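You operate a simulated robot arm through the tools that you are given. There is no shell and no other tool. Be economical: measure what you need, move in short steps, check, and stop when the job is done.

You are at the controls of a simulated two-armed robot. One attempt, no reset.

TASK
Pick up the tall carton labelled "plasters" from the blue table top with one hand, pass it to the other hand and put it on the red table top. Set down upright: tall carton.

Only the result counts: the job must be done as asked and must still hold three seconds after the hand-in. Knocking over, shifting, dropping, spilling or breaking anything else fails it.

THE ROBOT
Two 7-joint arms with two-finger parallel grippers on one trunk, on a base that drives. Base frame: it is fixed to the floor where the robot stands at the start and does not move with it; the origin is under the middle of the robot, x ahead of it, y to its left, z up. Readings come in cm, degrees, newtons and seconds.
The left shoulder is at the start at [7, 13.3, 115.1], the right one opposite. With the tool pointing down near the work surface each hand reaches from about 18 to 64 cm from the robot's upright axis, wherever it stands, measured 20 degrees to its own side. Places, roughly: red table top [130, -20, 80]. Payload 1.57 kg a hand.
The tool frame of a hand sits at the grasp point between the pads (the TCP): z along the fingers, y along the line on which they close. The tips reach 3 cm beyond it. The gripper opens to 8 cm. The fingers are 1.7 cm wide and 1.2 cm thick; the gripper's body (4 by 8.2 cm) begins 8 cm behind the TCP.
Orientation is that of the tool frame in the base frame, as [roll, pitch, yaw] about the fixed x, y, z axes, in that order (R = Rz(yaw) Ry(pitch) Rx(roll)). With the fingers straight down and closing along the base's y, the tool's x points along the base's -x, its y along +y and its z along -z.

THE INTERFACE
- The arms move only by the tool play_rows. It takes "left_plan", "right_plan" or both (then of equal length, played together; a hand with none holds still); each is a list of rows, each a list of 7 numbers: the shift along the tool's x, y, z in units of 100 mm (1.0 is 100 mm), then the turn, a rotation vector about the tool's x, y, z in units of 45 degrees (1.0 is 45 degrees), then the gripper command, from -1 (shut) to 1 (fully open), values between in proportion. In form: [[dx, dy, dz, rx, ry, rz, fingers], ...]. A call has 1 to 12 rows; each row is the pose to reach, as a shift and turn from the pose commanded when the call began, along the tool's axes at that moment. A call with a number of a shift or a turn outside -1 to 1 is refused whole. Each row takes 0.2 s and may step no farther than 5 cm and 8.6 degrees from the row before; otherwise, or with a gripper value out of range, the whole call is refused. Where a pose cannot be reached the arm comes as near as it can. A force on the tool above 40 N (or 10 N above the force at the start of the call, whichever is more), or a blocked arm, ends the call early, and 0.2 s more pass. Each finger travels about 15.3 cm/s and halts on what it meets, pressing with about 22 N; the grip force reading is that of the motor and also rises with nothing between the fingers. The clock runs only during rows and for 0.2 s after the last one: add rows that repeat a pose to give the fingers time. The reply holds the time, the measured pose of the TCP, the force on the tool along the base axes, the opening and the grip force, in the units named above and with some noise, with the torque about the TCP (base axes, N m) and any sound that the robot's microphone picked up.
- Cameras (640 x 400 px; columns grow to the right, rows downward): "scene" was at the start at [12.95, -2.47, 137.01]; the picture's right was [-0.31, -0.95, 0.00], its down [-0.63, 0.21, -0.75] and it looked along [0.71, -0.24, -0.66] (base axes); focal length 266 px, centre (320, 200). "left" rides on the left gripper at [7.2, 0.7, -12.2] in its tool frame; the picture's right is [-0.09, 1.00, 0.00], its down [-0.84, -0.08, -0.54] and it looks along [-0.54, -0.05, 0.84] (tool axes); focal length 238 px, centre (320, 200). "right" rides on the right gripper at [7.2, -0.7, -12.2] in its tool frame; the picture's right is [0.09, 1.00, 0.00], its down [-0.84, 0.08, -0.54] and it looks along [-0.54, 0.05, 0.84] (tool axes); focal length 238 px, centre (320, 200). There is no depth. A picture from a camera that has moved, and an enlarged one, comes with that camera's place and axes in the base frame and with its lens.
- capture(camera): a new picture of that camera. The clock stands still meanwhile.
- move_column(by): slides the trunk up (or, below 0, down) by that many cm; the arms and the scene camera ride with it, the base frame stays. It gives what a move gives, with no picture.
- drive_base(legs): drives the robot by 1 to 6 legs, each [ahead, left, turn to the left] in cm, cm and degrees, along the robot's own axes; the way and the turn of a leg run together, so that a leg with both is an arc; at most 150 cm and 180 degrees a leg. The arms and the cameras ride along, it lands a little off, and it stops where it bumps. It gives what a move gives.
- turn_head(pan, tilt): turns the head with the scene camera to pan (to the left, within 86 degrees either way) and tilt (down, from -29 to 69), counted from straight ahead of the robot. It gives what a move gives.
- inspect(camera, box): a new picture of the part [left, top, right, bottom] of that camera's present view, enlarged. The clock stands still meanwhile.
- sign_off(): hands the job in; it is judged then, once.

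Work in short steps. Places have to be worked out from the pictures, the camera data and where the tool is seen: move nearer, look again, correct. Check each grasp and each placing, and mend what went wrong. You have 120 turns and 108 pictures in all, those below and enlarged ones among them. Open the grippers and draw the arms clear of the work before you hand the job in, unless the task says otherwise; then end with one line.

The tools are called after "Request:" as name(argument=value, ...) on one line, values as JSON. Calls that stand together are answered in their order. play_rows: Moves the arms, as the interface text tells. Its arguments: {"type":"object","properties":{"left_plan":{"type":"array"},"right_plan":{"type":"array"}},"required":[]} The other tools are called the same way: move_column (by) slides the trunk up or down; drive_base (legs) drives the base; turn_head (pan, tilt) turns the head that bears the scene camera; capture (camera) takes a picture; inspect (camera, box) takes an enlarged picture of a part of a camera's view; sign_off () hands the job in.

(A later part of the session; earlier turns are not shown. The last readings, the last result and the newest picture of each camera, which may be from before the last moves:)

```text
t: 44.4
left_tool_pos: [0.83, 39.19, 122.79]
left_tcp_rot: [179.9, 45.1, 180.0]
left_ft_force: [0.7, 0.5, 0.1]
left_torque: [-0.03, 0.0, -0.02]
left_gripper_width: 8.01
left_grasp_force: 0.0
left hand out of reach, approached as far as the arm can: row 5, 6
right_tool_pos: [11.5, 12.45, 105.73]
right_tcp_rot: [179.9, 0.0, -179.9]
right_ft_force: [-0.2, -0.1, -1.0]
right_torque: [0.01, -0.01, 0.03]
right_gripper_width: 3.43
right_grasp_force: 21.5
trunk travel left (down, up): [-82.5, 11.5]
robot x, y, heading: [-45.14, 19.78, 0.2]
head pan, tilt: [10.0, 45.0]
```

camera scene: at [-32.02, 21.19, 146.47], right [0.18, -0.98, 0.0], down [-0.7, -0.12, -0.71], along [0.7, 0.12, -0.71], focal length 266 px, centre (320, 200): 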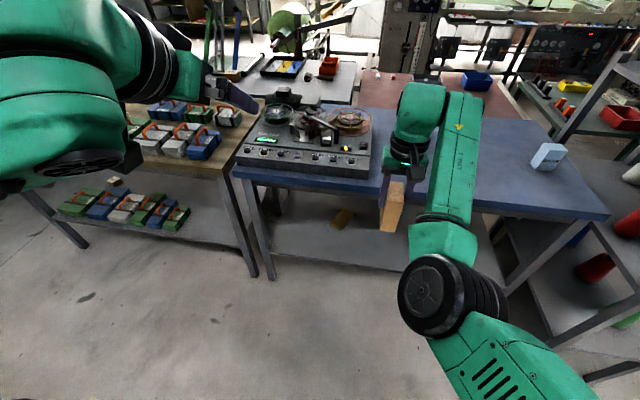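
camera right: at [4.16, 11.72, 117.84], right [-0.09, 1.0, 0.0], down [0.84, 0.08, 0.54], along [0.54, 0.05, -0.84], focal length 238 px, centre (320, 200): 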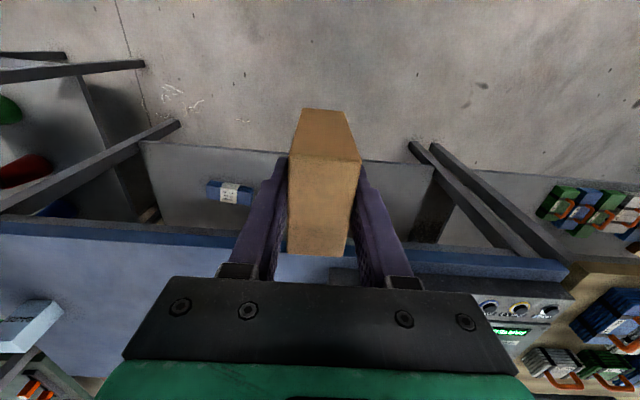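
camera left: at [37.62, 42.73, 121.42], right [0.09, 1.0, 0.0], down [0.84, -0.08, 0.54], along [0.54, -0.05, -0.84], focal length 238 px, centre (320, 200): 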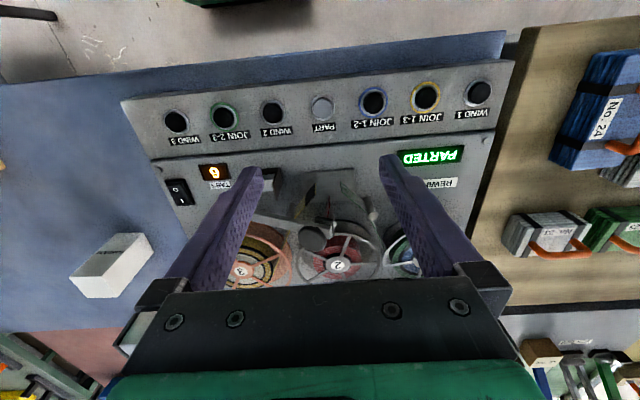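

The limit eases with lower pitch. I test whether reaching farther forward allows a lower hand at 45°, still well to the side of the carton.

Request:
play_rows(left_plan=[[0, 0, 0.25, 0, 0, 0, 1], [0, 0, 0.5, 0, 0, 0, 1], [0, 0, 0.75, 0, 0, 0, 1], [0, 0, 1, 0, 0, 0, 1]])

Request:
play_rows(left_plan=[[0.1, 0, 0.1, 0, 0, 0, 1], [0.3, 0, 0.3, 0, 0, 0, 1], [0.5, 0, 0.5, 0, 0, 0, 1], [0.7, 0, 0.7, 0, 0, 0, 1]])

Request:
capture(camera="left")

Request:
capture(camera="scene")

```text
t: 45.4
left_tool_pos: [8.02, 39.17, 115.75]
left_tcp_rot: [179.9, 45.0, -180.0]
left_ft_force: [-0.2, -0.5, 0.0]
left_torque: [0.01, -0.01, 0.04]
left_gripper_width: 8.0
left_grasp_force: 0.0
right_tool_pos: [11.46, 12.49, 105.6]
right_tcp_rot: [179.9, -0.1, -180.0]
right_ft_force: [0.1, -0.1, 0.2]
right_torque: [0.0, 0.03, -0.01]
right_gripper_width: 3.46
right_grasp_force: 21.7
trunk travel left (down, up): [-82.5, 11.5]
robot x, y, heading: [-44.88, 19.72, 0.2]
head pan, tilt: [10.0, 45.0]
```

```text
t: 46.4
left_tool_pos: [7.98, 39.02, 105.77]
left_tcp_rot: [179.9, 45.1, -179.9]
left_ft_force: [-1.1, -0.5, 0.3]
left_torque: [-0.01, 0.0, 0.01]
left_gripper_width: 8.02
left_grasp_force: 0.1
right_tool_pos: [11.47, 12.39, 105.64]
right_tcp_rot: [-180.0, 0.0, -179.9]
right_ft_force: [0.1, -0.4, -1.3]
right_torque: [-0.02, -0.02, 0.0]
right_gripper_width: 3.43
right_grasp_force: 21.8
trunk travel left (down, up): [-82.5, 11.5]
robot x, y, heading: [-45.09, 19.42, 0.2]
head pan, tilt: [10.0, 45.0]
```

```text
82 pictures are left
camera left: at [-5.61, 39.63, 109.22], right [0.06, 1.0, 0.07], down [0.21, -0.08, 0.98], along [0.98, -0.05, -0.21], focal length 238 px, centre (320, 200)
```

left: 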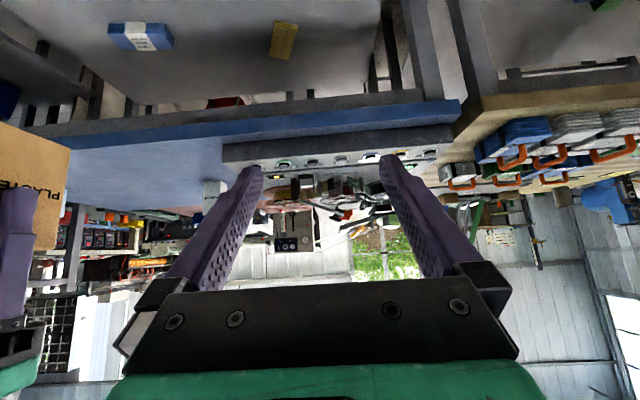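

```text
81 pictures are left
camera scene: at [-32.02, 21.22, 146.48], right [0.18, -0.98, 0.0], down [-0.7, -0.12, -0.71], along [0.7, 0.12, -0.71], focal length 266 px, centre (320, 200)
```

scene: 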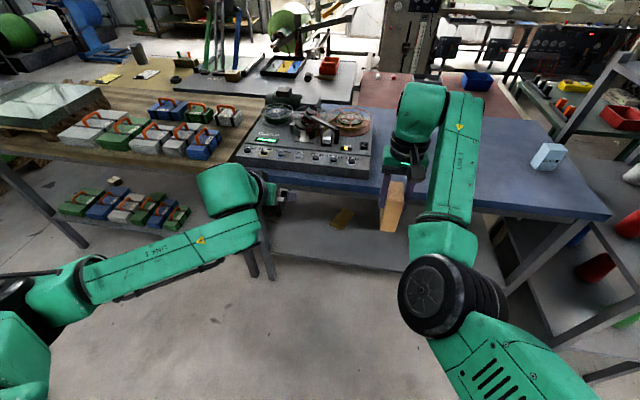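

At this reach the 45° tilt works. I'll enter from below: lower the left hand to z≈86, slide under the carton line at y=12.4, then rise with the open fingers on both sides of it.

Request:
play_rows(left_plan=[[0.15, 0, 0.2, 0, 0, 0, 1], [0.3, 0, 0.4, 0, 0, 0, 1], [0.45, 0, 0.6, 0, 0, 0, 1], [0.6, 0, 0.8, 0, 0, 0, 1]])

Request:
play_rows(left_plan=[[0.16, 0, 0.18, 0, 0, 0, 1], [0.33, 0, 0.36, 0, 0, 0, 1], [0.5, 0, 0.54, 0, 0, 0, 1], [0.67, 0, 0.73, 0, 0, 0, 1]])

Request:
play_rows(left_plan=[[0, -0.25, 0, 0, 0, 0, 1], [0, -0.5, 0, 0, 0, 0, 1], [0, -0.75, 0, 0, 0, 0, 1], [0, -1, 0, 0, 0, 0, 1]])

Request:
capture(camera="left")

```text
t: 47.4
left_tool_pos: [9.43, 39.33, 95.98]
left_tcp_rot: [179.8, 45.2, -180.0]
left_ft_force: [-0.4, 0.5, 0.4]
left_torque: [0.0, -0.02, -0.03]
left_gripper_width: 7.99
left_grasp_force: 0.0
right_tool_pos: [11.41, 12.45, 105.62]
right_tcp_rot: [-180.0, 0.0, -179.9]
right_ft_force: [0.4, 0.8, -0.3]
right_torque: [0.01, -0.04, 0.01]
right_gripper_width: 3.42
right_grasp_force: 21.4
trunk travel left (down, up): [-82.5, 11.5]
robot x, y, heading: [-44.94, 19.59, 0.0]
head pan, tilt: [10.0, 45.0]
```

```text
t: 48.4
left_tool_pos: [9.85, 39.34, 86.25]
left_tcp_rot: [179.9, 45.1, -180.0]
left_ft_force: [-0.3, -0.7, 0.1]
left_torque: [0.01, 0.0, 0.01]
left_gripper_width: 8.0
left_grasp_force: 0.1
right_tool_pos: [11.51, 12.41, 105.71]
right_tcp_rot: [-179.9, 0.0, -180.0]
right_ft_force: [0.5, -0.4, -0.5]
right_torque: [0.0, 0.01, -0.01]
right_gripper_width: 3.44
right_grasp_force: 21.8
trunk travel left (down, up): [-82.5, 11.5]
robot x, y, heading: [-45.15, 19.45, -0.0]
head pan, tilt: [10.0, 45.0]
```

```text
t: 49.4
left_tool_pos: [9.96, 29.11, 86.34]
left_tcp_rot: [179.9, 45.1, -180.0]
left_ft_force: [0.0, 0.2, -1.0]
left_torque: [0.02, 0.01, 0.0]
left_gripper_width: 7.99
left_grasp_force: 0.0
right_tool_pos: [11.43, 12.25, 105.71]
right_tcp_rot: [180.0, -0.1, -179.9]
right_ft_force: [-0.6, 0.1, -0.5]
right_torque: [0.02, 0.0, 0.0]
right_gripper_width: 3.42
right_grasp_force: 21.7
trunk travel left (down, up): [-82.5, 11.5]
robot x, y, heading: [-44.75, 19.67, 0.0]
head pan, tilt: [10.0, 45.0]
```

```text
80 pictures are left
camera left: at [-3.62, 29.62, 89.6], right [0.06, 1.0, 0.07], down [0.21, -0.08, 0.98], along [0.98, -0.05, -0.21], focal length 238 px, centre (320, 200)
```

left: 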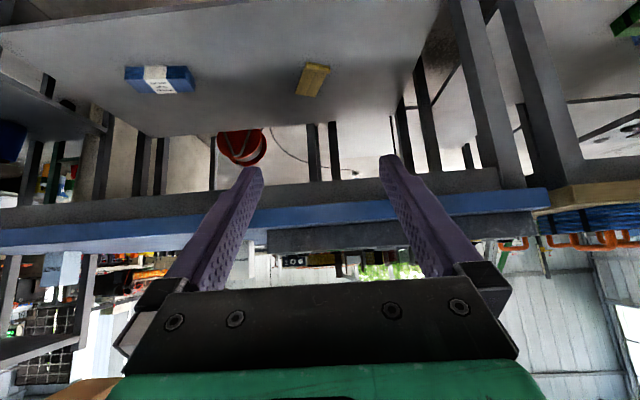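

Reach is fine. I slide the remaining 16.8 cm in y beneath the carton.

Request:
play_rows(left_plan=[[0, -0.25, 0, 0, 0, 0, 1], [0, -0.5, 0, 0, 0, 0, 1], [0, -0.75, 0, 0, 0, 0, 1], [0, -1, 0, 0, 0, 0, 1]])

Request:
play_rows(left_plan=[[0, -0.25, 0, 0, 0, 0, 1], [0, -0.5, 0, 0, 0, 0, 1], [0, -0.68, 0, 0, 0, 0, 1]])

Request:
turn_head(pan=-5, tilt=45)

Request:
capture(camera="scene")

Request:
capture(camera="left")

Request:
capture(camera="right")

```text
t: 50.4
left_tool_pos: [9.85, 19.81, 85.87]
left_tcp_rot: [178.8, 44.9, 179.4]
left_ft_force: [0.2, -1.1, -0.1]
left_torque: [0.01, 0.02, -0.04]
left_gripper_width: 7.99
left_grasp_force: 0.0
right_tool_pos: [11.46, 12.28, 105.64]
right_tcp_rot: [179.9, 0.0, -179.8]
right_ft_force: [-0.2, 1.1, -0.9]
right_torque: [0.03, 0.01, -0.02]
right_gripper_width: 3.47
right_grasp_force: 22.5
trunk travel left (down, up): [-82.5, 11.5]
robot x, y, heading: [-44.7, 19.68, 0.1]
head pan, tilt: [10.0, 45.0]
```

```text
t: 51.1
left_tool_pos: [10.5, 23.75, 81.95]
left_tcp_rot: [166.2, 43.7, 173.5]
left_ft_force: [0.0, -0.3, 0.0]
left_torque: [0.0, 0.04, -0.02]
left_gripper_width: 8.01
left_grasp_force: 0.1
right_tool_pos: [11.57, 12.31, 105.58]
right_tcp_rot: [179.9, 0.0, -179.8]
right_ft_force: [0.8, 0.5, -0.9]
right_torque: [0.0, 0.04, 0.0]
right_gripper_width: 3.44
right_grasp_force: 21.7
trunk travel left (down, up): [-82.5, 11.5]
robot x, y, heading: [-45.16, 19.46, 0.4]
head pan, tilt: [10.0, 45.0]
stopped in row 3 (left hand): the arm was blocked; the commanded pose is now the measured one
```

```text
t: 51.8
left_tool_pos: [10.42, 23.67, 82.01]
left_tcp_rot: [166.2, 43.7, 173.3]
left_ft_force: [-0.6, 0.1, -0.4]
left_torque: [-0.01, 0.05, 0.0]
left_gripper_width: 8.01
left_grasp_force: 0.1
right_tool_pos: [11.35, 12.42, 105.81]
right_tcp_rot: [-180.0, 0.0, -179.9]
right_ft_force: [-0.6, -0.1, -0.8]
right_torque: [-0.02, 0.03, -0.02]
right_gripper_width: 3.41
right_grasp_force: 21.6
trunk travel left (down, up): [-82.5, 11.5]
robot x, y, heading: [-44.85, 19.31, 0.2]
head pan, tilt: [-5.0, 45.0]
```

```text
79 pictures are left
camera scene: at [-31.96, 19.09, 146.48], right [-0.08, -1.0, 0.0], down [-0.7, 0.06, -0.71], along [0.7, -0.06, -0.71], focal length 266 px, centre (320, 200)
```

scene: 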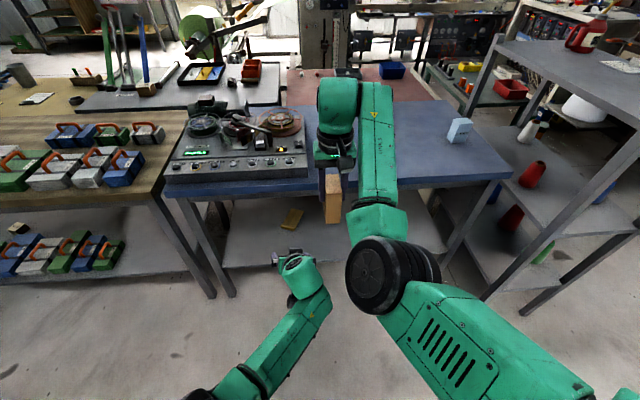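

```text
78 pictures are left
camera left: at [-3.07, 22.82, 85.55], right [0.01, 0.97, 0.24], down [0.23, -0.23, 0.95], along [0.97, 0.04, -0.23], focal length 238 px, centre (320, 200)
```

left: 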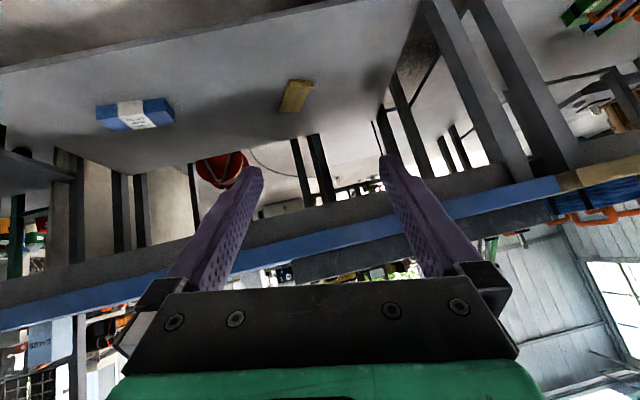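

```text
77 pictures are left
camera right: at [4.15, 11.71, 117.86], right [-0.09, 1.0, 0.0], down [0.84, 0.08, 0.54], along [0.54, 0.05, -0.84], focal length 238 px, centre (320, 200)
```

right: 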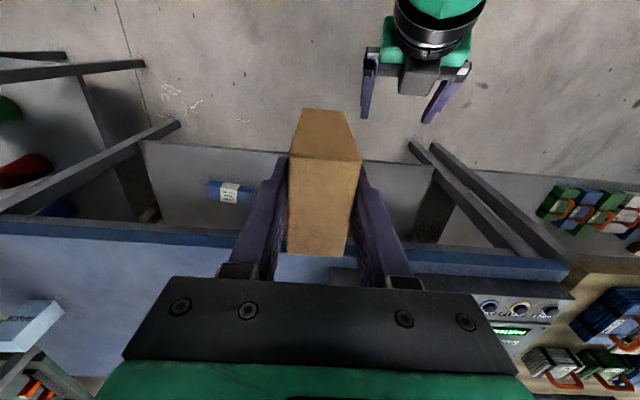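

The left arm met its inner limit and its pose slipped. Pointing it forward-right suits it better, so I move it back out and up with its heading 30° inward. At the same time I yaw the right hand by -30° to match.

Request:
play_rows(left_plan=[[-0.12, 0.19, -0.11, 0.134, -0.015, 0.074, 1], [-0.25, 0.38, -0.23, 0.268, -0.03, 0.148, 1], [-0.37, 0.58, -0.34, 0.401, -0.044, 0.221, 1], [-0.5, 0.77, -0.46, 0.535, -0.058, 0.295, 1], [-0.62, 0.96, -0.57, 0.669, -0.073, 0.369, 1]], right_plan=[[0, 0, 0, 0, 0, 0.133, -1], [0, 0, 0, 0, 0, 0.267, -1], [0, 0, 0, 0, 0, 0.4, -1], [0, 0, 0, 0, 0, 0.533, -1], [0, 0, 0, 0, 0, 0.667, -1]])

Request:
capture(camera="scene")

```text
t: 53.0
left_tool_pos: [10.36, 31.48, 92.02]
left_tcp_rot: [-179.9, 45.1, 149.9]
left_ft_force: [0.1, 1.4, 0.5]
left_torque: [0.01, 0.0, 0.02]
left_gripper_width: 8.0
left_grasp_force: 0.1
right_tool_pos: [10.58, -1.35, 107.37]
right_tcp_rot: [179.7, 0.1, 150.5]
right_ft_force: [0.1, -0.3, -1.2]
right_torque: [-0.02, 0.0, -0.01]
right_gripper_width: 3.46
right_grasp_force: 22.0
right hand out of reach, approached as far as the arm can: row 1, 2, 3, 4, 5
trunk travel left (down, up): [-82.5, 11.5]
robot x, y, heading: [-45.14, 19.54, 0.1]
head pan, tilt: [-5.0, 45.0]
```

```text
76 pictures are left
camera scene: at [-31.97, 19.16, 146.47], right [-0.08, -1.0, 0.0], down [-0.7, 0.06, -0.71], along [0.7, -0.06, -0.71], focal length 266 px, centre (320, 200)
```

scene: 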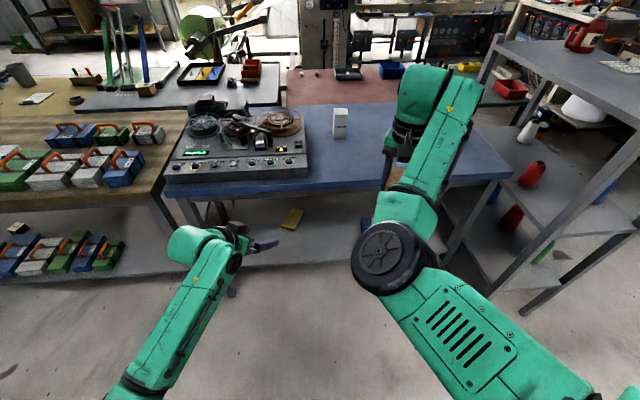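

The right arm prefers yaw 180°. I return it to that, lower it 8 cm and move inward to find its real limit.

Request:
play_rows(right_plan=[[0, 0, 0.2, 0, 0, -0.133, -1], [0, 0, 0.4, 0, 0, -0.267, -1], [0.1, 0.17, 0.6, 0, 0, -0.4, -1], [0.2, 0.35, 0.8, 0, 0, -0.533, -1], [0.4, 0.69, 0.8, 0, 0, -0.667, -1]])

Request:
play_rows(right_plan=[[0, 0.25, 0, 0, 0, 0, -1], [0, 0.5, 0, 0, 0, 0, -1], [0, 0.75, 0, 0, 0, 0, -1], [0, 1, 0, 0, 0, 0, -1]])

```text
t: 54.2
left_tool_pos: [10.44, 31.53, 92.01]
left_tcp_rot: [-179.8, 45.0, 150.1]
left_ft_force: [-1.0, -0.2, 0.2]
left_torque: [0.0, 0.02, 0.0]
left_gripper_width: 8.0
left_grasp_force: 0.0
right_tool_pos: [10.75, 6.52, 99.14]
right_tcp_rot: [179.9, 0.1, -179.9]
right_ft_force: [-0.2, -0.1, -0.9]
right_torque: [0.0, 0.02, -0.01]
right_gripper_width: 3.46
right_grasp_force: 22.1
trunk travel left (down, up): [-82.5, 11.5]
robot x, y, heading: [-45.07, 19.17, -0.0]
head pan, tilt: [-5.0, 45.0]
```

```text
t: 55.2
left_tool_pos: [10.55, 31.58, 92.12]
left_tcp_rot: [-179.9, 45.0, 150.0]
left_ft_force: [0.3, 0.3, 0.1]
left_torque: [0.01, -0.03, -0.01]
left_gripper_width: 8.0
left_grasp_force: 0.1
right_tool_pos: [10.49, 12.55, 99.15]
right_tcp_rot: [179.9, 0.0, -179.7]
right_ft_force: [0.3, -0.2, -0.4]
right_torque: [-0.01, 0.02, 0.0]
right_gripper_width: 3.43
right_grasp_force: 22.5
right hand out of reach, approached as far as the arm can: row 3, 4
trunk travel left (down, up): [-82.5, 11.5]
robot x, y, heading: [-45.34, 19.81, -0.1]
head pan, tilt: [-5.0, 45.0]
```

The right hand's limit is again y_rel≈-7. I'll have the left hand come from the left instead, closing on the 6.4 cm sides, since the right fingers hold the thin sides. I yaw the left hand to 90° in place, pointing right and down.

Request:
play_rows(left_plan=[[0, 0, 0, 0.118, 0, 0.118, 1], [0, 0, 0, 0.236, 0, 0.236, 1], [0, 0, 0, 0.354, 0, 0.354, 1], [0, 0, 0, 0.472, 0, 0.472, 1], [0, 0, 0, 0.589, 0, 0.589, 1], [0, 0, 0, 0.707, 0, 0.707, 1], [0, 0, 0, 0.825, 0, 0.825, 1], [0, 0, 0, 0.943, 0, 0.943, 1]])

Request:
capture(camera="left")

Request:
capture(camera="scene")

```text
t: 57.0
left_tool_pos: [10.52, 31.58, 91.86]
left_tcp_rot: [-179.9, 45.1, 89.9]
left_ft_force: [-0.5, -0.9, -0.4]
left_torque: [0.02, 0.0, -0.04]
left_gripper_width: 8.01
left_grasp_force: 0.1
right_tool_pos: [10.57, 12.48, 99.11]
right_tcp_rot: [179.9, -0.1, -179.8]
right_ft_force: [0.3, 0.3, -0.5]
right_torque: [-0.02, 0.04, 0.02]
right_gripper_width: 3.41
right_grasp_force: 21.8
trunk travel left (down, up): [-82.5, 11.5]
robot x, y, heading: [-44.95, 19.42, 0.1]
head pan, tilt: [-5.0, 45.0]
```

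```text
75 pictures are left
camera left: at [11.34, 45.13, 95.3], right [1.0, -0.07, 0.06], down [-0.08, -0.21, 0.98], along [-0.05, -0.98, -0.21], focal length 238 px, centre (320, 200)
```

left: 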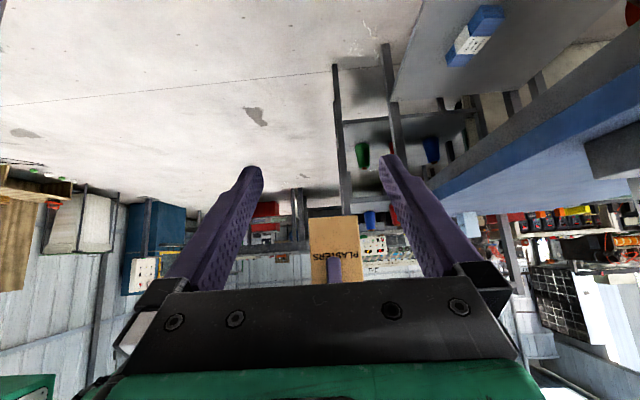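

```text
74 pictures are left
camera scene: at [-31.84, 19.02, 146.46], right [-0.08, -1.0, 0.0], down [-0.71, 0.06, -0.71], along [0.7, -0.06, -0.71], focal length 266 px, centre (320, 200)
```

scene: 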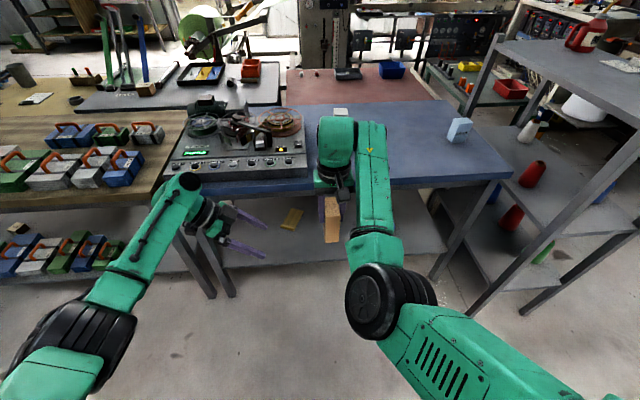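

This pose is comfortable for the left arm, and the carton's label face is between its fingers. I raise it to z≈96.5 and move to y≈22, then check alignment.

Request:
play_rows(left_plan=[[-0.25, 0, 0.08, 0, 0, 0, 1], [-0.5, 0, 0.17, 0, 0, 0, 1], [-0.75, 0, 0.25, 0, 0, 0, 1], [-0.99, 0, 0.34, 0, 0, 0, 1]])

Request:
capture(camera="left")

Request:
capture(camera="right")

```text
t: 58.0
left_tool_pos: [10.5, 22.18, 96.51]
left_tcp_rot: [-179.9, 45.1, 90.0]
left_ft_force: [0.2, -1.1, -0.6]
left_torque: [0.03, -0.01, -0.03]
left_gripper_width: 8.01
left_grasp_force: 0.1
right_tool_pos: [10.59, 12.4, 99.21]
right_tcp_rot: [179.9, -0.1, -179.8]
right_ft_force: [0.5, 0.2, -0.5]
right_torque: [-0.02, -0.01, -0.01]
right_gripper_width: 3.44
right_grasp_force: 21.8
trunk travel left (down, up): [-82.5, 11.5]
robot x, y, heading: [-44.62, 19.5, 0.5]
head pan, tilt: [-5.0, 45.0]
```

```text
73 pictures are left
camera left: at [11.2, 35.74, 99.85], right [1.0, -0.07, 0.06], down [-0.08, -0.21, 0.98], along [-0.05, -0.98, -0.21], focal length 238 px, centre (320, 200)
```

left: 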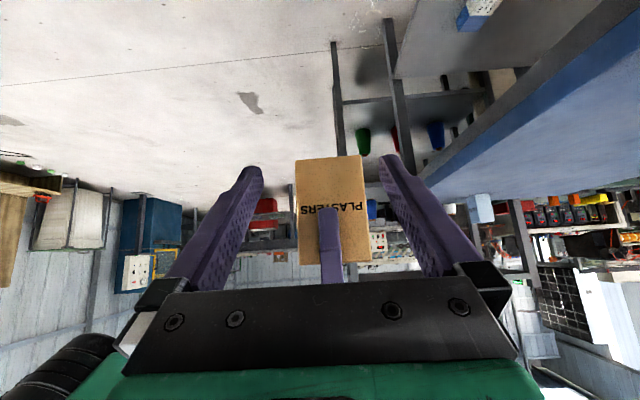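

```text
72 pictures are left
camera right: at [3.33, 11.69, 111.32], right [-0.1, 1.0, 0.0], down [0.84, 0.08, 0.54], along [0.54, 0.05, -0.84], focal length 238 px, centre (320, 200)
```

right: 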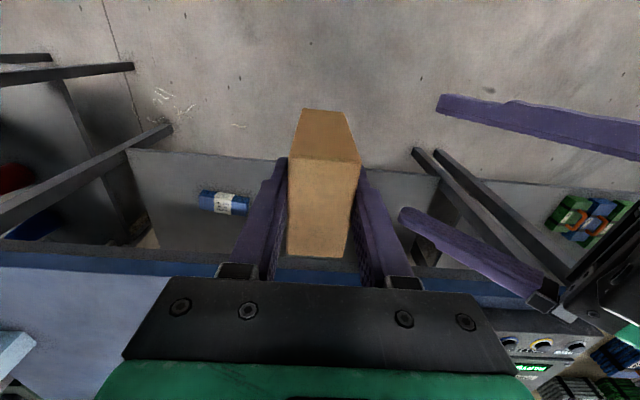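

The carton centre is at x≈10.75, so I shift the left hand 0.25 cm and slide in along -y. The clearance is about 0.8 cm per side.

Request:
play_rows(left_plan=[[0, 0.025, 0, 0, 0, 0, 1], [-0.1, 0.025, 0.1, 0, 0, 0, 1], [-0.2, 0.025, 0.2, 0, 0, 0, 1], [-0.3, 0.025, 0.3, 0, 0, 0, 1], [-0.35, 0.025, 0.35, 0, 0, 0, 1]])

Request:
capture(camera="left")

Request:
capture(camera="right")

```text
t: 59.2
left_tool_pos: [10.65, 17.22, 96.54]
left_tcp_rot: [-180.0, 45.2, 90.0]
left_ft_force: [-0.7, 0.0, 0.0]
left_torque: [0.01, 0.02, -0.03]
left_gripper_width: 8.01
left_grasp_force: 0.0
right_tool_pos: [10.56, 12.51, 99.11]
right_tcp_rot: [179.8, 0.0, -179.9]
right_ft_force: [0.2, -0.6, -0.5]
right_torque: [-0.01, 0.02, 0.0]
right_gripper_width: 3.44
right_grasp_force: 21.6
trunk travel left (down, up): [-82.5, 11.5]
robot x, y, heading: [-44.84, 19.62, -0.1]
head pan, tilt: [-5.0, 45.0]
```

```text
71 pictures are left
camera left: at [11.48, 30.86, 99.95], right [1.0, -0.07, 0.06], down [-0.08, -0.21, 0.98], along [-0.05, -0.98, -0.21], focal length 238 px, centre (320, 200)
```

left: 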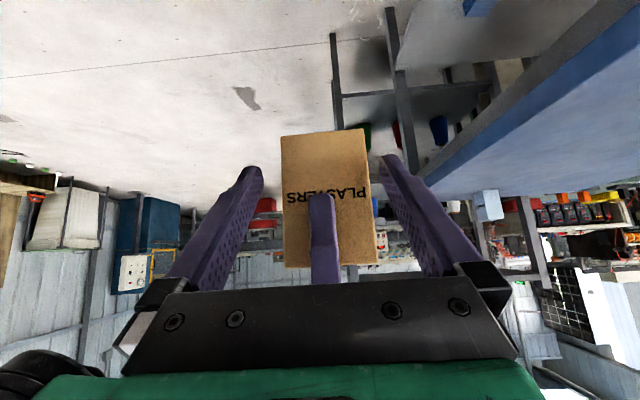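

```text
70 pictures are left
camera right: at [3.34, 11.75, 111.32], right [-0.1, 1.0, 0.0], down [0.84, 0.08, 0.54], along [0.54, 0.05, -0.84], focal length 238 px, centre (320, 200)
```

right: 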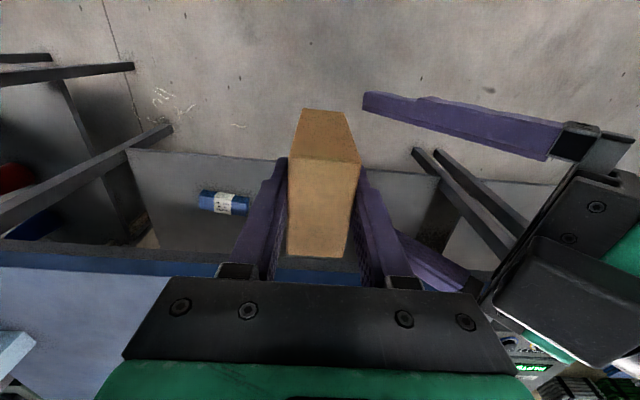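

Nearly centred, with the carton 0.25 cm towards +x. I go in the last 4 cm with a small x correction, then look.

Request:
play_rows(left_plan=[[-0.07, 0.015, 0.07, 0, 0, 0, 1], [-0.14, 0.02, 0.14, 0, 0, 0, 1], [-0.21, 0.02, 0.21, 0, 0, 0, 1], [-0.283, 0.02, 0.283, 0, 0, 0, 1]])

Request:
capture(camera="left")

Request:
capture(camera="right")

Request:
inspect(camera="scene", box=[180, 100, 400, 260])

```text
t: 60.2
left_tool_pos: [10.87, 13.17, 96.57]
left_tcp_rot: [-179.9, 45.1, 89.9]
left_ft_force: [0.2, 0.5, -0.4]
left_torque: [0.01, -0.01, 0.0]
left_gripper_width: 8.0
left_grasp_force: 0.2
right_tool_pos: [10.57, 12.49, 99.18]
right_tcp_rot: [180.0, 0.0, -179.8]
right_ft_force: [0.6, 0.0, -0.5]
right_torque: [0.02, 0.01, 0.02]
right_gripper_width: 3.45
right_grasp_force: 21.8
trunk travel left (down, up): [-82.5, 11.5]
robot x, y, heading: [-45.08, 19.53, -0.0]
head pan, tilt: [-5.0, 45.0]
```

```text
69 pictures are left
camera left: at [11.68, 26.82, 99.92], right [1.0, -0.07, 0.06], down [-0.08, -0.21, 0.98], along [-0.05, -0.98, -0.21], focal length 238 px, centre (320, 200)
```

left: 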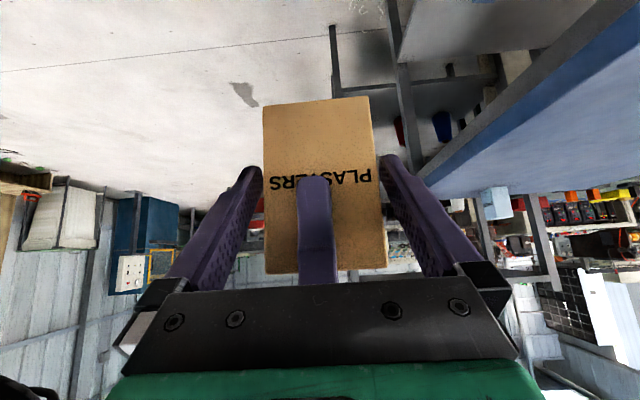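

```text
68 pictures are left
camera right: at [3.34, 11.72, 111.32], right [-0.1, 1.0, 0.0], down [0.84, 0.08, 0.54], along [0.54, 0.05, -0.84], focal length 238 px, centre (320, 200)
```

right: 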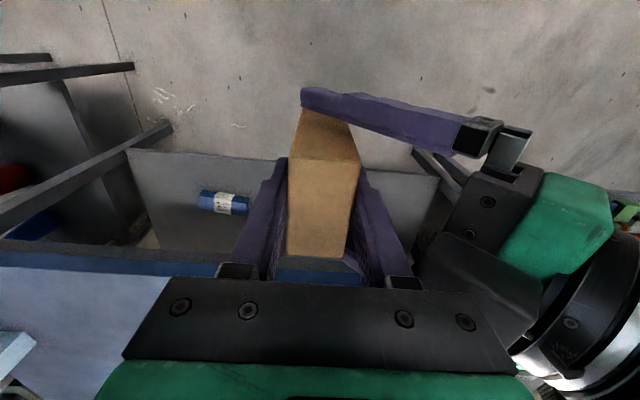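

```text
2.50 times, centred on (290, 180) of scene
camera zoom: at [-31.94, 19.01, 146.47], right [-0.08, -1.0, 0.0], down [-0.7, 0.06, -0.71], along [0.7, -0.06, -0.71], focal length 666 px, centre (395, 250)
```

zoom: 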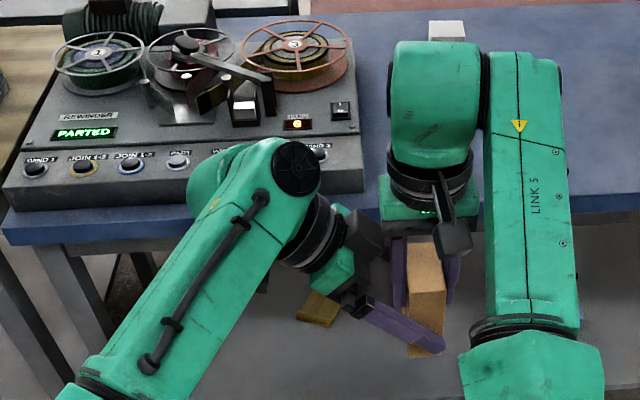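

The left fingers are on both sides of the carton and clear of the right hand. I close the left gripper.

Request:
play_rows(left_plan=[[0, 0, 0, 0, 0, 0, 0.7], [0, 0, 0, 0, 0, 0, 0.4], [0, 0, 0, 0, 0, 0, -1], [0, 0, 0, 0, 0, 0, -1], [0, 0, 0, 0, 0, 0, -1]])

Request:
capture(camera="left")

```text
t: 61.4
left_tool_pos: [11.0, 13.19, 96.46]
left_tcp_rot: [-180.0, 45.2, 89.9]
left_ft_force: [11.7, -3.1, -5.0]
left_torque: [0.12, 0.05, 0.11]
left_gripper_width: 6.46
left_grasp_force: 22.1
right_tool_pos: [10.51, 12.55, 99.2]
right_tcp_rot: [179.9, -0.1, -179.7]
right_ft_force: [-11.7, 4.0, 4.5]
right_torque: [0.02, 0.23, -0.02]
right_gripper_width: 3.45
right_grasp_force: 22.2
trunk travel left (down, up): [-82.5, 11.5]
robot x, y, heading: [-45.14, 19.31, 0.2]
head pan, tilt: [-5.0, 45.0]
```

```text
66 pictures are left
camera left: at [11.69, 26.9, 99.92], right [1.0, -0.07, 0.06], down [-0.08, -0.21, 0.98], along [-0.05, -0.98, -0.21], focal length 238 px, centre (320, 200)
```

left: 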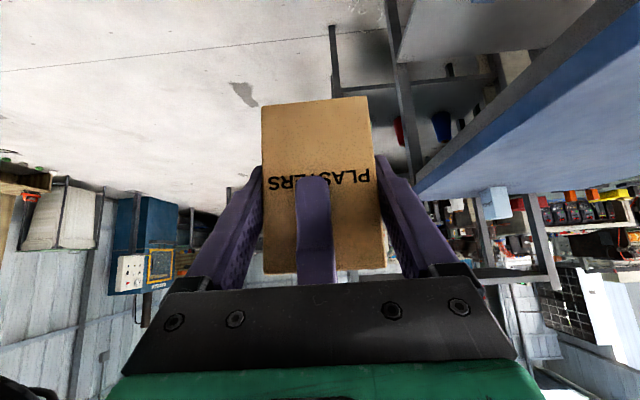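

Held by both hands, left opening 6.46 cm. I relieve the side load slightly and open the right hand only a little, because its left finger has limited room beside the left palm.

Request:
play_rows(left_plan=[[0, 0.015, 0, 0, 0, 0, -1], [0, 0.015, 0, 0, 0, 0, -1], [0, 0.015, 0, 0, 0, 0, -1]], right_plan=[[0, 0, 0, 0, 0, 0, -1], [0, 0, 0, 0, 0, 0, 0.12], [0, 0, 0, 0, 0, 0, 0.12]])

Request:
capture(camera="right")

Request:
capture(camera="left")

```text
t: 62.2
left_tool_pos: [11.09, 13.39, 96.46]
left_tcp_rot: [-179.9, 45.1, 90.0]
left_ft_force: [-1.2, 2.2, -1.5]
left_torque: [-0.29, -0.1, 0.1]
left_gripper_width: 6.43
left_grasp_force: 22.3
right_tool_pos: [10.71, 12.51, 99.2]
right_tcp_rot: [179.9, 0.1, -179.8]
right_ft_force: [1.9, -3.3, 1.2]
right_torque: [0.21, 0.07, -0.04]
right_gripper_width: 4.23
right_grasp_force: 0.0
trunk travel left (down, up): [-82.5, 11.5]
robot x, y, heading: [-45.17, 19.62, 0.3]
head pan, tilt: [-5.0, 45.0]
```

```text
65 pictures are left
camera right: at [3.35, 11.75, 111.33], right [-0.1, 1.0, 0.0], down [0.84, 0.08, 0.54], along [0.54, 0.05, -0.84], focal length 238 px, centre (320, 200)
```

right: 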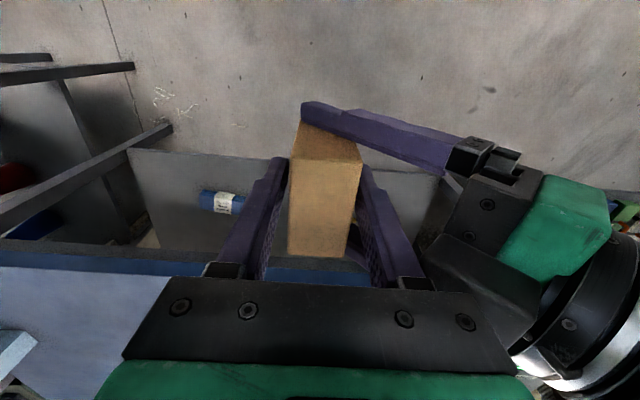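

```text
64 pictures are left
camera left: at [11.82, 26.91, 99.9], right [1.0, -0.07, 0.06], down [-0.08, -0.21, 0.98], along [-0.05, -0.98, -0.21], focal length 238 px, centre (320, 200)
```

left: 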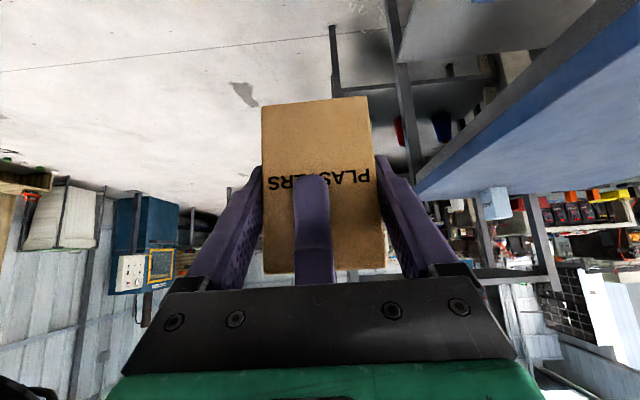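

The carton just touches the +y finger. I centre the right hand by +0.3 cm and then raise it 6 cm.

Request:
play_rows(right_plan=[[0, 0.03, 0, 0, 0, 0, 0.15], [0, 0.03, 0, 0, 0, 0, 0.15]])

Request:
play_rows(right_plan=[[0, 0, -0.15, 0, 0, 0, 0.15], [0, 0, -0.3, 0, 0, 0, 0.15], [0, 0, -0.45, 0, 0, 0, 0.15], [0, 0, -0.62, 0, 0, 0, 0.15]])

Request:
capture(camera="right")

```text
t: 62.8
left_tool_pos: [11.1, 13.37, 96.54]
left_tcp_rot: [-180.0, 45.1, 89.9]
left_ft_force: [-2.4, 4.1, -1.6]
left_torque: [-0.4, -0.14, 0.06]
left_gripper_width: 6.43
left_grasp_force: 22.5
right_tool_pos: [10.69, 12.49, 99.11]
right_tcp_rot: [179.9, 0.0, -179.7]
right_ft_force: [1.6, -4.2, 0.7]
right_torque: [0.28, 0.11, -0.12]
right_gripper_width: 4.22
right_grasp_force: 0.0
right hand out of reach, approached as far as the arm can: row 1, 2
trunk travel left (down, up): [-82.5, 11.5]
robot x, y, heading: [-44.92, 19.64, 0.1]
head pan, tilt: [-5.0, 45.0]
```

```text
t: 63.8
left_tool_pos: [10.92, 13.27, 96.56]
left_tcp_rot: [-179.9, 45.1, 90.0]
left_ft_force: [0.0, -0.6, 0.5]
left_torque: [-0.04, 0.02, -0.03]
left_gripper_width: 6.45
left_grasp_force: 21.8
right_tool_pos: [11.33, 12.66, 105.18]
right_tcp_rot: [179.9, 0.0, -179.7]
right_ft_force: [0.0, -0.2, 0.3]
right_torque: [0.01, 0.02, 0.02]
right_gripper_width: 4.57
right_grasp_force: 0.0
right hand out of reach, approached as far as the arm can: row 4
trunk travel left (down, up): [-82.5, 11.5]
robot x, y, heading: [-44.97, 19.32, -0.1]
head pan, tilt: [-5.0, 45.0]
```

```text
63 pictures are left
camera right: at [3.91, 11.85, 117.33], right [-0.1, 1.0, 0.0], down [0.84, 0.08, 0.54], along [0.54, 0.05, -0.84], focal length 238 px, centre (320, 200)
```

right: 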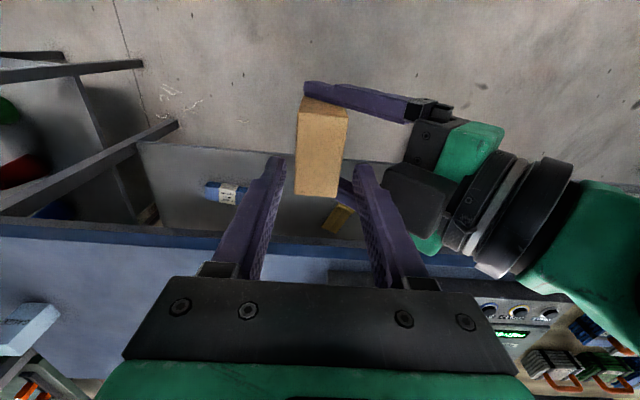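

The left hand now holds the carton alone and the right is above it. I draw the left hand away, down and to the left, then move the right arm up and out.

Request:
play_rows(left_plan=[[0.2, 0, 0.1, 0, 0, 0, -1], [0.45, 0, 0.05, 0, 0, 0, -1], [0.7, 0, -0.03, 0, 0, 0, -1], [0.99, 0, -0.14, 0, 0, 0, -1]])

Request:
play_rows(right_plan=[[0, -0.25, 0, 0, 0, 0, 0.5], [0, -0.5, 0, 0, 0, 0, 0.5], [0, -0.75, 0, 0, 0, 0, 0.5], [0, -1, 0, 0, 0, 0, 0.5]])

Request:
capture(camera="scene")

Request:
capture(camera="left")

```text
t: 64.8
left_tool_pos: [11.05, 21.25, 90.52]
left_tcp_rot: [-180.0, 45.2, 90.0]
left_ft_force: [-0.7, -0.2, -0.2]
left_torque: [0.02, 0.04, 0.0]
left_gripper_width: 6.45
left_grasp_force: 21.8
right_tool_pos: [11.28, 12.61, 105.09]
right_tcp_rot: [-180.0, 0.0, -179.9]
right_ft_force: [1.0, 0.2, 0.2]
right_torque: [-0.02, -0.02, 0.01]
right_gripper_width: 4.58
right_grasp_force: 0.0
trunk travel left (down, up): [-82.5, 11.5]
robot x, y, heading: [-45.02, 19.76, 0.2]
head pan, tilt: [-5.0, 45.0]
```

```text
t: 65.8
left_tool_pos: [10.97, 21.11, 90.53]
left_tcp_rot: [-179.9, 45.0, 90.0]
left_ft_force: [0.9, -0.8, 0.4]
left_torque: [0.0, 0.01, -0.02]
left_gripper_width: 6.44
left_grasp_force: 22.3
right_tool_pos: [11.22, 2.53, 105.05]
right_tcp_rot: [179.8, -0.1, -179.9]
right_ft_force: [0.3, 0.0, -0.2]
right_torque: [0.01, -0.04, -0.03]
right_gripper_width: 5.99
right_grasp_force: 0.1
trunk travel left (down, up): [-82.5, 11.5]
robot x, y, heading: [-45.2, 19.43, 0.1]
head pan, tilt: [-5.0, 45.0]
```

```text
62 pictures are left
camera scene: at [-31.94, 18.98, 146.47], right [-0.08, -1.0, 0.0], down [-0.7, 0.06, -0.71], along [0.7, -0.06, -0.71], focal length 266 px, centre (320, 200)
```

scene: 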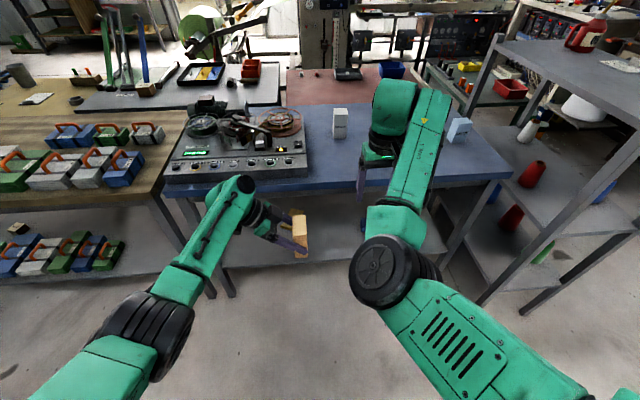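

```text
61 pictures are left
camera left: at [11.82, 34.74, 93.91], right [1.0, -0.07, 0.06], down [-0.08, -0.21, 0.98], along [-0.05, -0.98, -0.21], focal length 238 px, centre (320, 200)
```

left: 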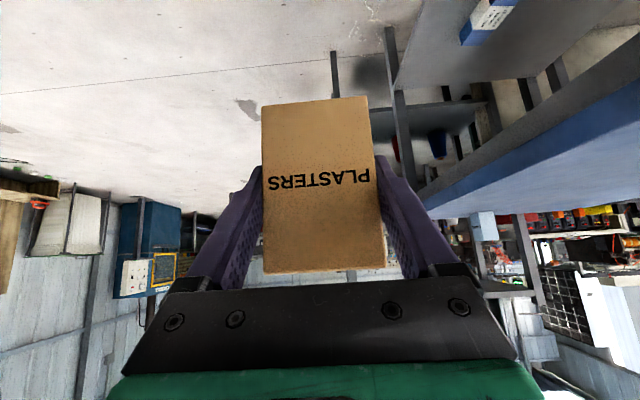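

Handover done: the left hand holds the carton firmly, with its base about 5.4 cm below the left TCP. Now I plan the way to the red table, so I raise the trunk and look ahead and to the right.

Request:
move_column(by=11)

Request:
turn_head(pan=-12, tilt=25)

Request:
capture(camera="scene")

Request:
inspect(camera="scene", box=[200, 80, 520, 280])

```text
t: 67.2
left_tool_pos: [11.06, 21.22, 101.46]
left_tcp_rot: [-179.9, 45.1, 90.0]
left_ft_force: [0.2, 0.3, -1.3]
left_torque: [0.03, 0.01, 0.05]
left_gripper_width: 6.45
left_grasp_force: 22.0
right_tool_pos: [11.34, 2.53, 116.12]
right_tcp_rot: [-179.9, 0.0, -179.8]
right_ft_force: [0.6, 0.2, 0.0]
right_torque: [0.03, 0.01, 0.03]
right_gripper_width: 5.99
right_grasp_force: 0.1
trunk travel left (down, up): [-93.5, 0.5]
robot x, y, heading: [-44.71, 19.59, 0.1]
head pan, tilt: [-5.0, 45.0]
```

```text
t: 68.1
left_tool_pos: [10.98, 21.34, 101.51]
left_tcp_rot: [-179.9, 45.1, 90.0]
left_ft_force: [0.2, -0.3, 0.1]
left_torque: [0.0, -0.01, -0.01]
left_gripper_width: 6.44
left_grasp_force: 21.9
right_tool_pos: [11.27, 2.53, 116.17]
right_tcp_rot: [180.0, 0.0, -179.9]
right_ft_force: [0.5, -0.1, 1.0]
right_torque: [-0.06, -0.02, 0.05]
right_gripper_width: 6.01
right_grasp_force: 0.0
trunk travel left (down, up): [-93.5, 0.5]
robot x, y, heading: [-44.88, 19.61, 0.2]
head pan, tilt: [-12.0, 25.0]
```

```text
60 pictures are left
camera scene: at [-31.01, 17.88, 160.52], right [-0.21, -0.98, 0.0], down [-0.41, 0.09, -0.91], along [0.89, -0.19, -0.42], focal length 266 px, centre (320, 200)
```

scene: 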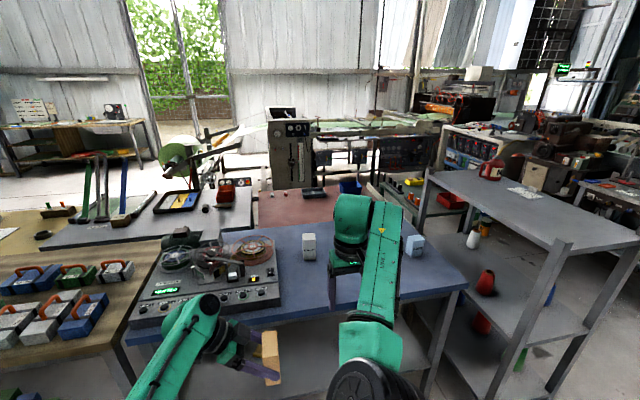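

```text
2.00 times, centred on (360, 180) of scene
camera zoom: at [-31.01, 17.88, 160.52], right [-0.21, -0.98, 0.0], down [-0.41, 0.09, -0.91], along [0.89, -0.19, -0.42], focal length 533 px, centre (240, 240)
```

zoom: 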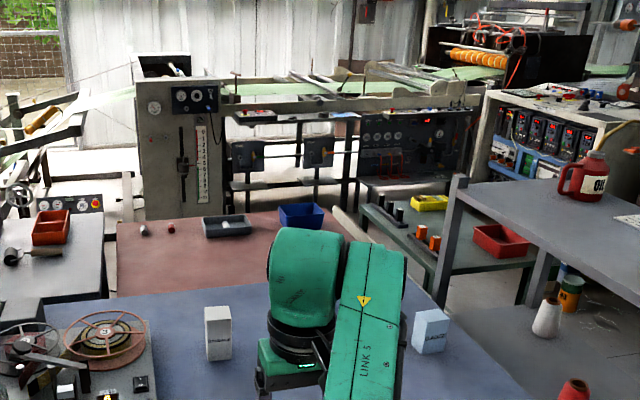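

The red top spans roughly x 100–165 and y from -62 to 25, closed in by the blue table in front and a side table on its left. The right aisle looks open beyond the shelf, so I back off a bit and go sideways right to look.

Request:
drive_base(legs=[[-15, 0, 0], [0, -150, 0]])

Request:
turn_head(pan=25, tilt=25)

Request:
capture(camera="scene")

Request:
turn_head(pan=-35, tilt=30)

Request:
capture(camera="scene")

```text
t: 76.4
left_tool_pos: [-5.42, -127.78, 101.52]
left_tcp_rot: [-179.9, 45.1, 88.5]
left_ft_force: [1.7, 0.0, -0.6]
left_torque: [-0.02, 0.01, -0.01]
left_gripper_width: 6.43
left_grasp_force: 22.2
right_tool_pos: [-5.62, -146.43, 116.15]
right_tcp_rot: [-180.0, 0.0, 178.6]
right_ft_force: [-0.1, 0.1, -0.2]
right_torque: [-0.02, 0.0, 0.02]
right_gripper_width: 6.0
right_grasp_force: 0.1
trunk travel left (down, up): [-93.5, 0.5]
robot x, y, heading: [-61.52, -128.23, -1.5]
head pan, tilt: [-12.0, 25.0]
```

```text
t: 77.4
left_tool_pos: [-5.32, -127.75, 101.55]
left_tcp_rot: [-179.9, 45.0, 88.5]
left_ft_force: [-0.6, -0.4, 0.3]
left_torque: [-0.01, 0.03, 0.01]
left_gripper_width: 6.43
left_grasp_force: 21.7
right_tool_pos: [-5.55, -146.53, 116.05]
right_tcp_rot: [179.9, 0.0, 178.7]
right_ft_force: [-0.2, -0.1, 0.6]
right_torque: [-0.01, 0.01, 0.02]
right_gripper_width: 5.99
right_grasp_force: 0.1
trunk travel left (down, up): [-93.5, 0.5]
robot x, y, heading: [-61.4, -127.59, -1.2]
head pan, tilt: [25.0, 25.0]
```

```text
58 pictures are left
camera scene: at [-47.99, -124.27, 160.53], right [0.4, -0.92, 0.0], down [-0.39, -0.17, -0.91], along [0.83, 0.36, -0.42], focal length 266 px, centre (320, 200)
```

scene: 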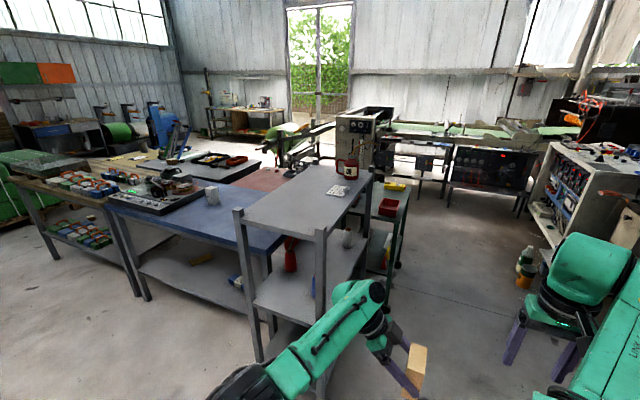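

```text
t: 78.7
left_tool_pos: [-5.24, -127.91, 101.48]
left_tcp_rot: [-179.9, 45.0, 88.6]
left_ft_force: [1.0, -0.3, -0.1]
left_torque: [0.01, -0.01, -0.01]
left_gripper_width: 6.45
left_grasp_force: 22.2
right_tool_pos: [-5.63, -146.43, 116.23]
right_tcp_rot: [-180.0, -0.1, 178.6]
right_ft_force: [-0.6, 0.1, -0.3]
right_torque: [0.03, 0.04, -0.01]
right_gripper_width: 6.0
right_grasp_force: 0.1
trunk travel left (down, up): [-93.5, 0.5]
robot x, y, heading: [-61.47, -128.17, -1.4]
head pan, tilt: [-35.0, 30.0]
```

```text
57 pictures are left
camera scene: at [-49.13, -133.31, 159.74], right [-0.59, -0.81, 0.0], down [-0.4, 0.3, -0.87], along [0.7, -0.51, -0.5], focal length 266 px, centre (320, 200)
```

scene: 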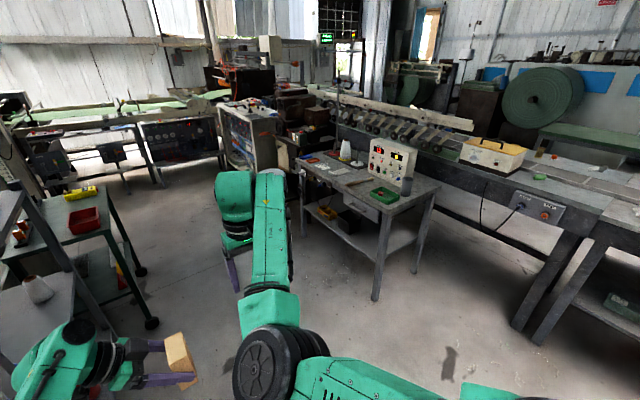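

The layout is now clear: an aisle runs right of the shelf and a small trolley, and there is open floor behind the red table. I'll go around to its far side, first right, then forward.

Request:
drive_base(legs=[[0, -42, 1.4], [130, 0, 0]])

Request:
turn_head(pan=30, tilt=30)

Request:
capture(camera="scene")

Request:
turn_head(pan=-20, tilt=30)

Request:
capture(camera="scene")

```text
t: 87.5
left_tool_pos: [125.76, -171.45, 101.49]
left_tcp_rot: [-179.9, 45.2, 89.1]
left_ft_force: [-1.0, 0.2, -0.7]
left_torque: [0.0, 0.02, 0.01]
left_gripper_width: 6.44
left_grasp_force: 22.4
right_tool_pos: [125.54, -189.99, 116.24]
right_tcp_rot: [-180.0, 0.0, 179.2]
right_ft_force: [-0.2, 0.7, 0.2]
right_torque: [0.01, -0.03, -0.02]
right_gripper_width: 6.02
right_grasp_force: 0.0
trunk travel left (down, up): [-93.5, 0.5]
robot x, y, heading: [69.48, -171.93, -0.8]
head pan, tilt: [-35.0, 30.0]
```

```text
t: 88.9
left_tool_pos: [125.68, -171.3, 101.57]
left_tcp_rot: [-179.9, 45.1, 89.1]
left_ft_force: [-0.9, 0.2, -0.8]
left_torque: [0.0, -0.03, 0.0]
left_gripper_width: 6.43
left_grasp_force: 21.9
right_tool_pos: [125.68, -189.91, 115.95]
right_tcp_rot: [-180.0, -0.1, 179.2]
right_ft_force: [-0.4, 0.2, 0.7]
right_torque: [0.0, -0.02, 0.01]
right_gripper_width: 6.02
right_grasp_force: 0.1
trunk travel left (down, up): [-93.5, 0.5]
robot x, y, heading: [69.74, -171.88, -1.1]
head pan, tilt: [30.0, 30.0]
```

```text
56 pictures are left
camera scene: at [82.54, -167.58, 159.73], right [0.49, -0.87, 0.0], down [-0.44, -0.24, -0.87], along [0.76, 0.42, -0.5], focal length 266 px, centre (320, 200)
```

scene: 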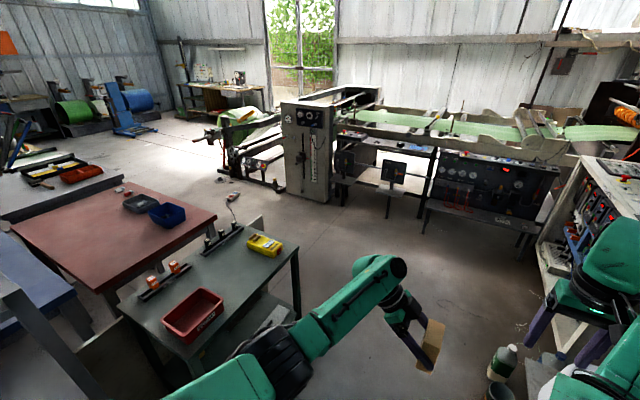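

```text
t: 90.1
left_tool_pos: [125.71, -171.35, 101.56]
left_tcp_rot: [-179.8, 45.1, 89.1]
left_ft_force: [0.0, 0.6, -1.3]
left_torque: [0.01, -0.01, 0.01]
left_gripper_width: 6.45
left_grasp_force: 22.1
right_tool_pos: [125.71, -190.06, 116.07]
right_tcp_rot: [-180.0, -0.1, 179.2]
right_ft_force: [0.2, 0.3, 0.3]
right_torque: [-0.01, 0.02, 0.01]
right_gripper_width: 5.98
right_grasp_force: 0.1
trunk travel left (down, up): [-93.5, 0.5]
robot x, y, heading: [69.77, -172.03, -0.6]
head pan, tilt: [-20.0, 30.0]
```

```text
55 pictures are left
camera scene: at [83.11, -175.18, 159.73], right [-0.35, -0.94, 0.0], down [-0.47, 0.18, -0.87], along [0.81, -0.31, -0.5], focal length 266 px, centre (320, 200)
```

scene: 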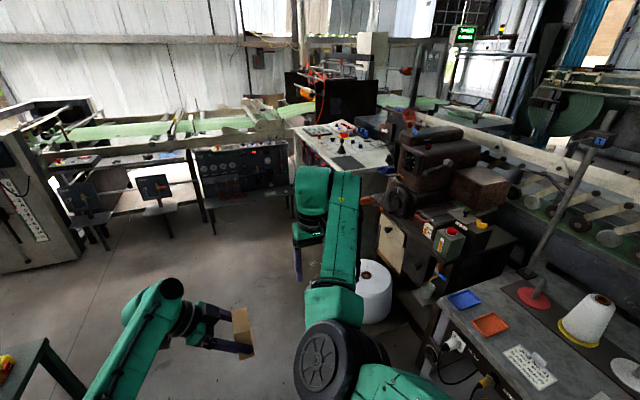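

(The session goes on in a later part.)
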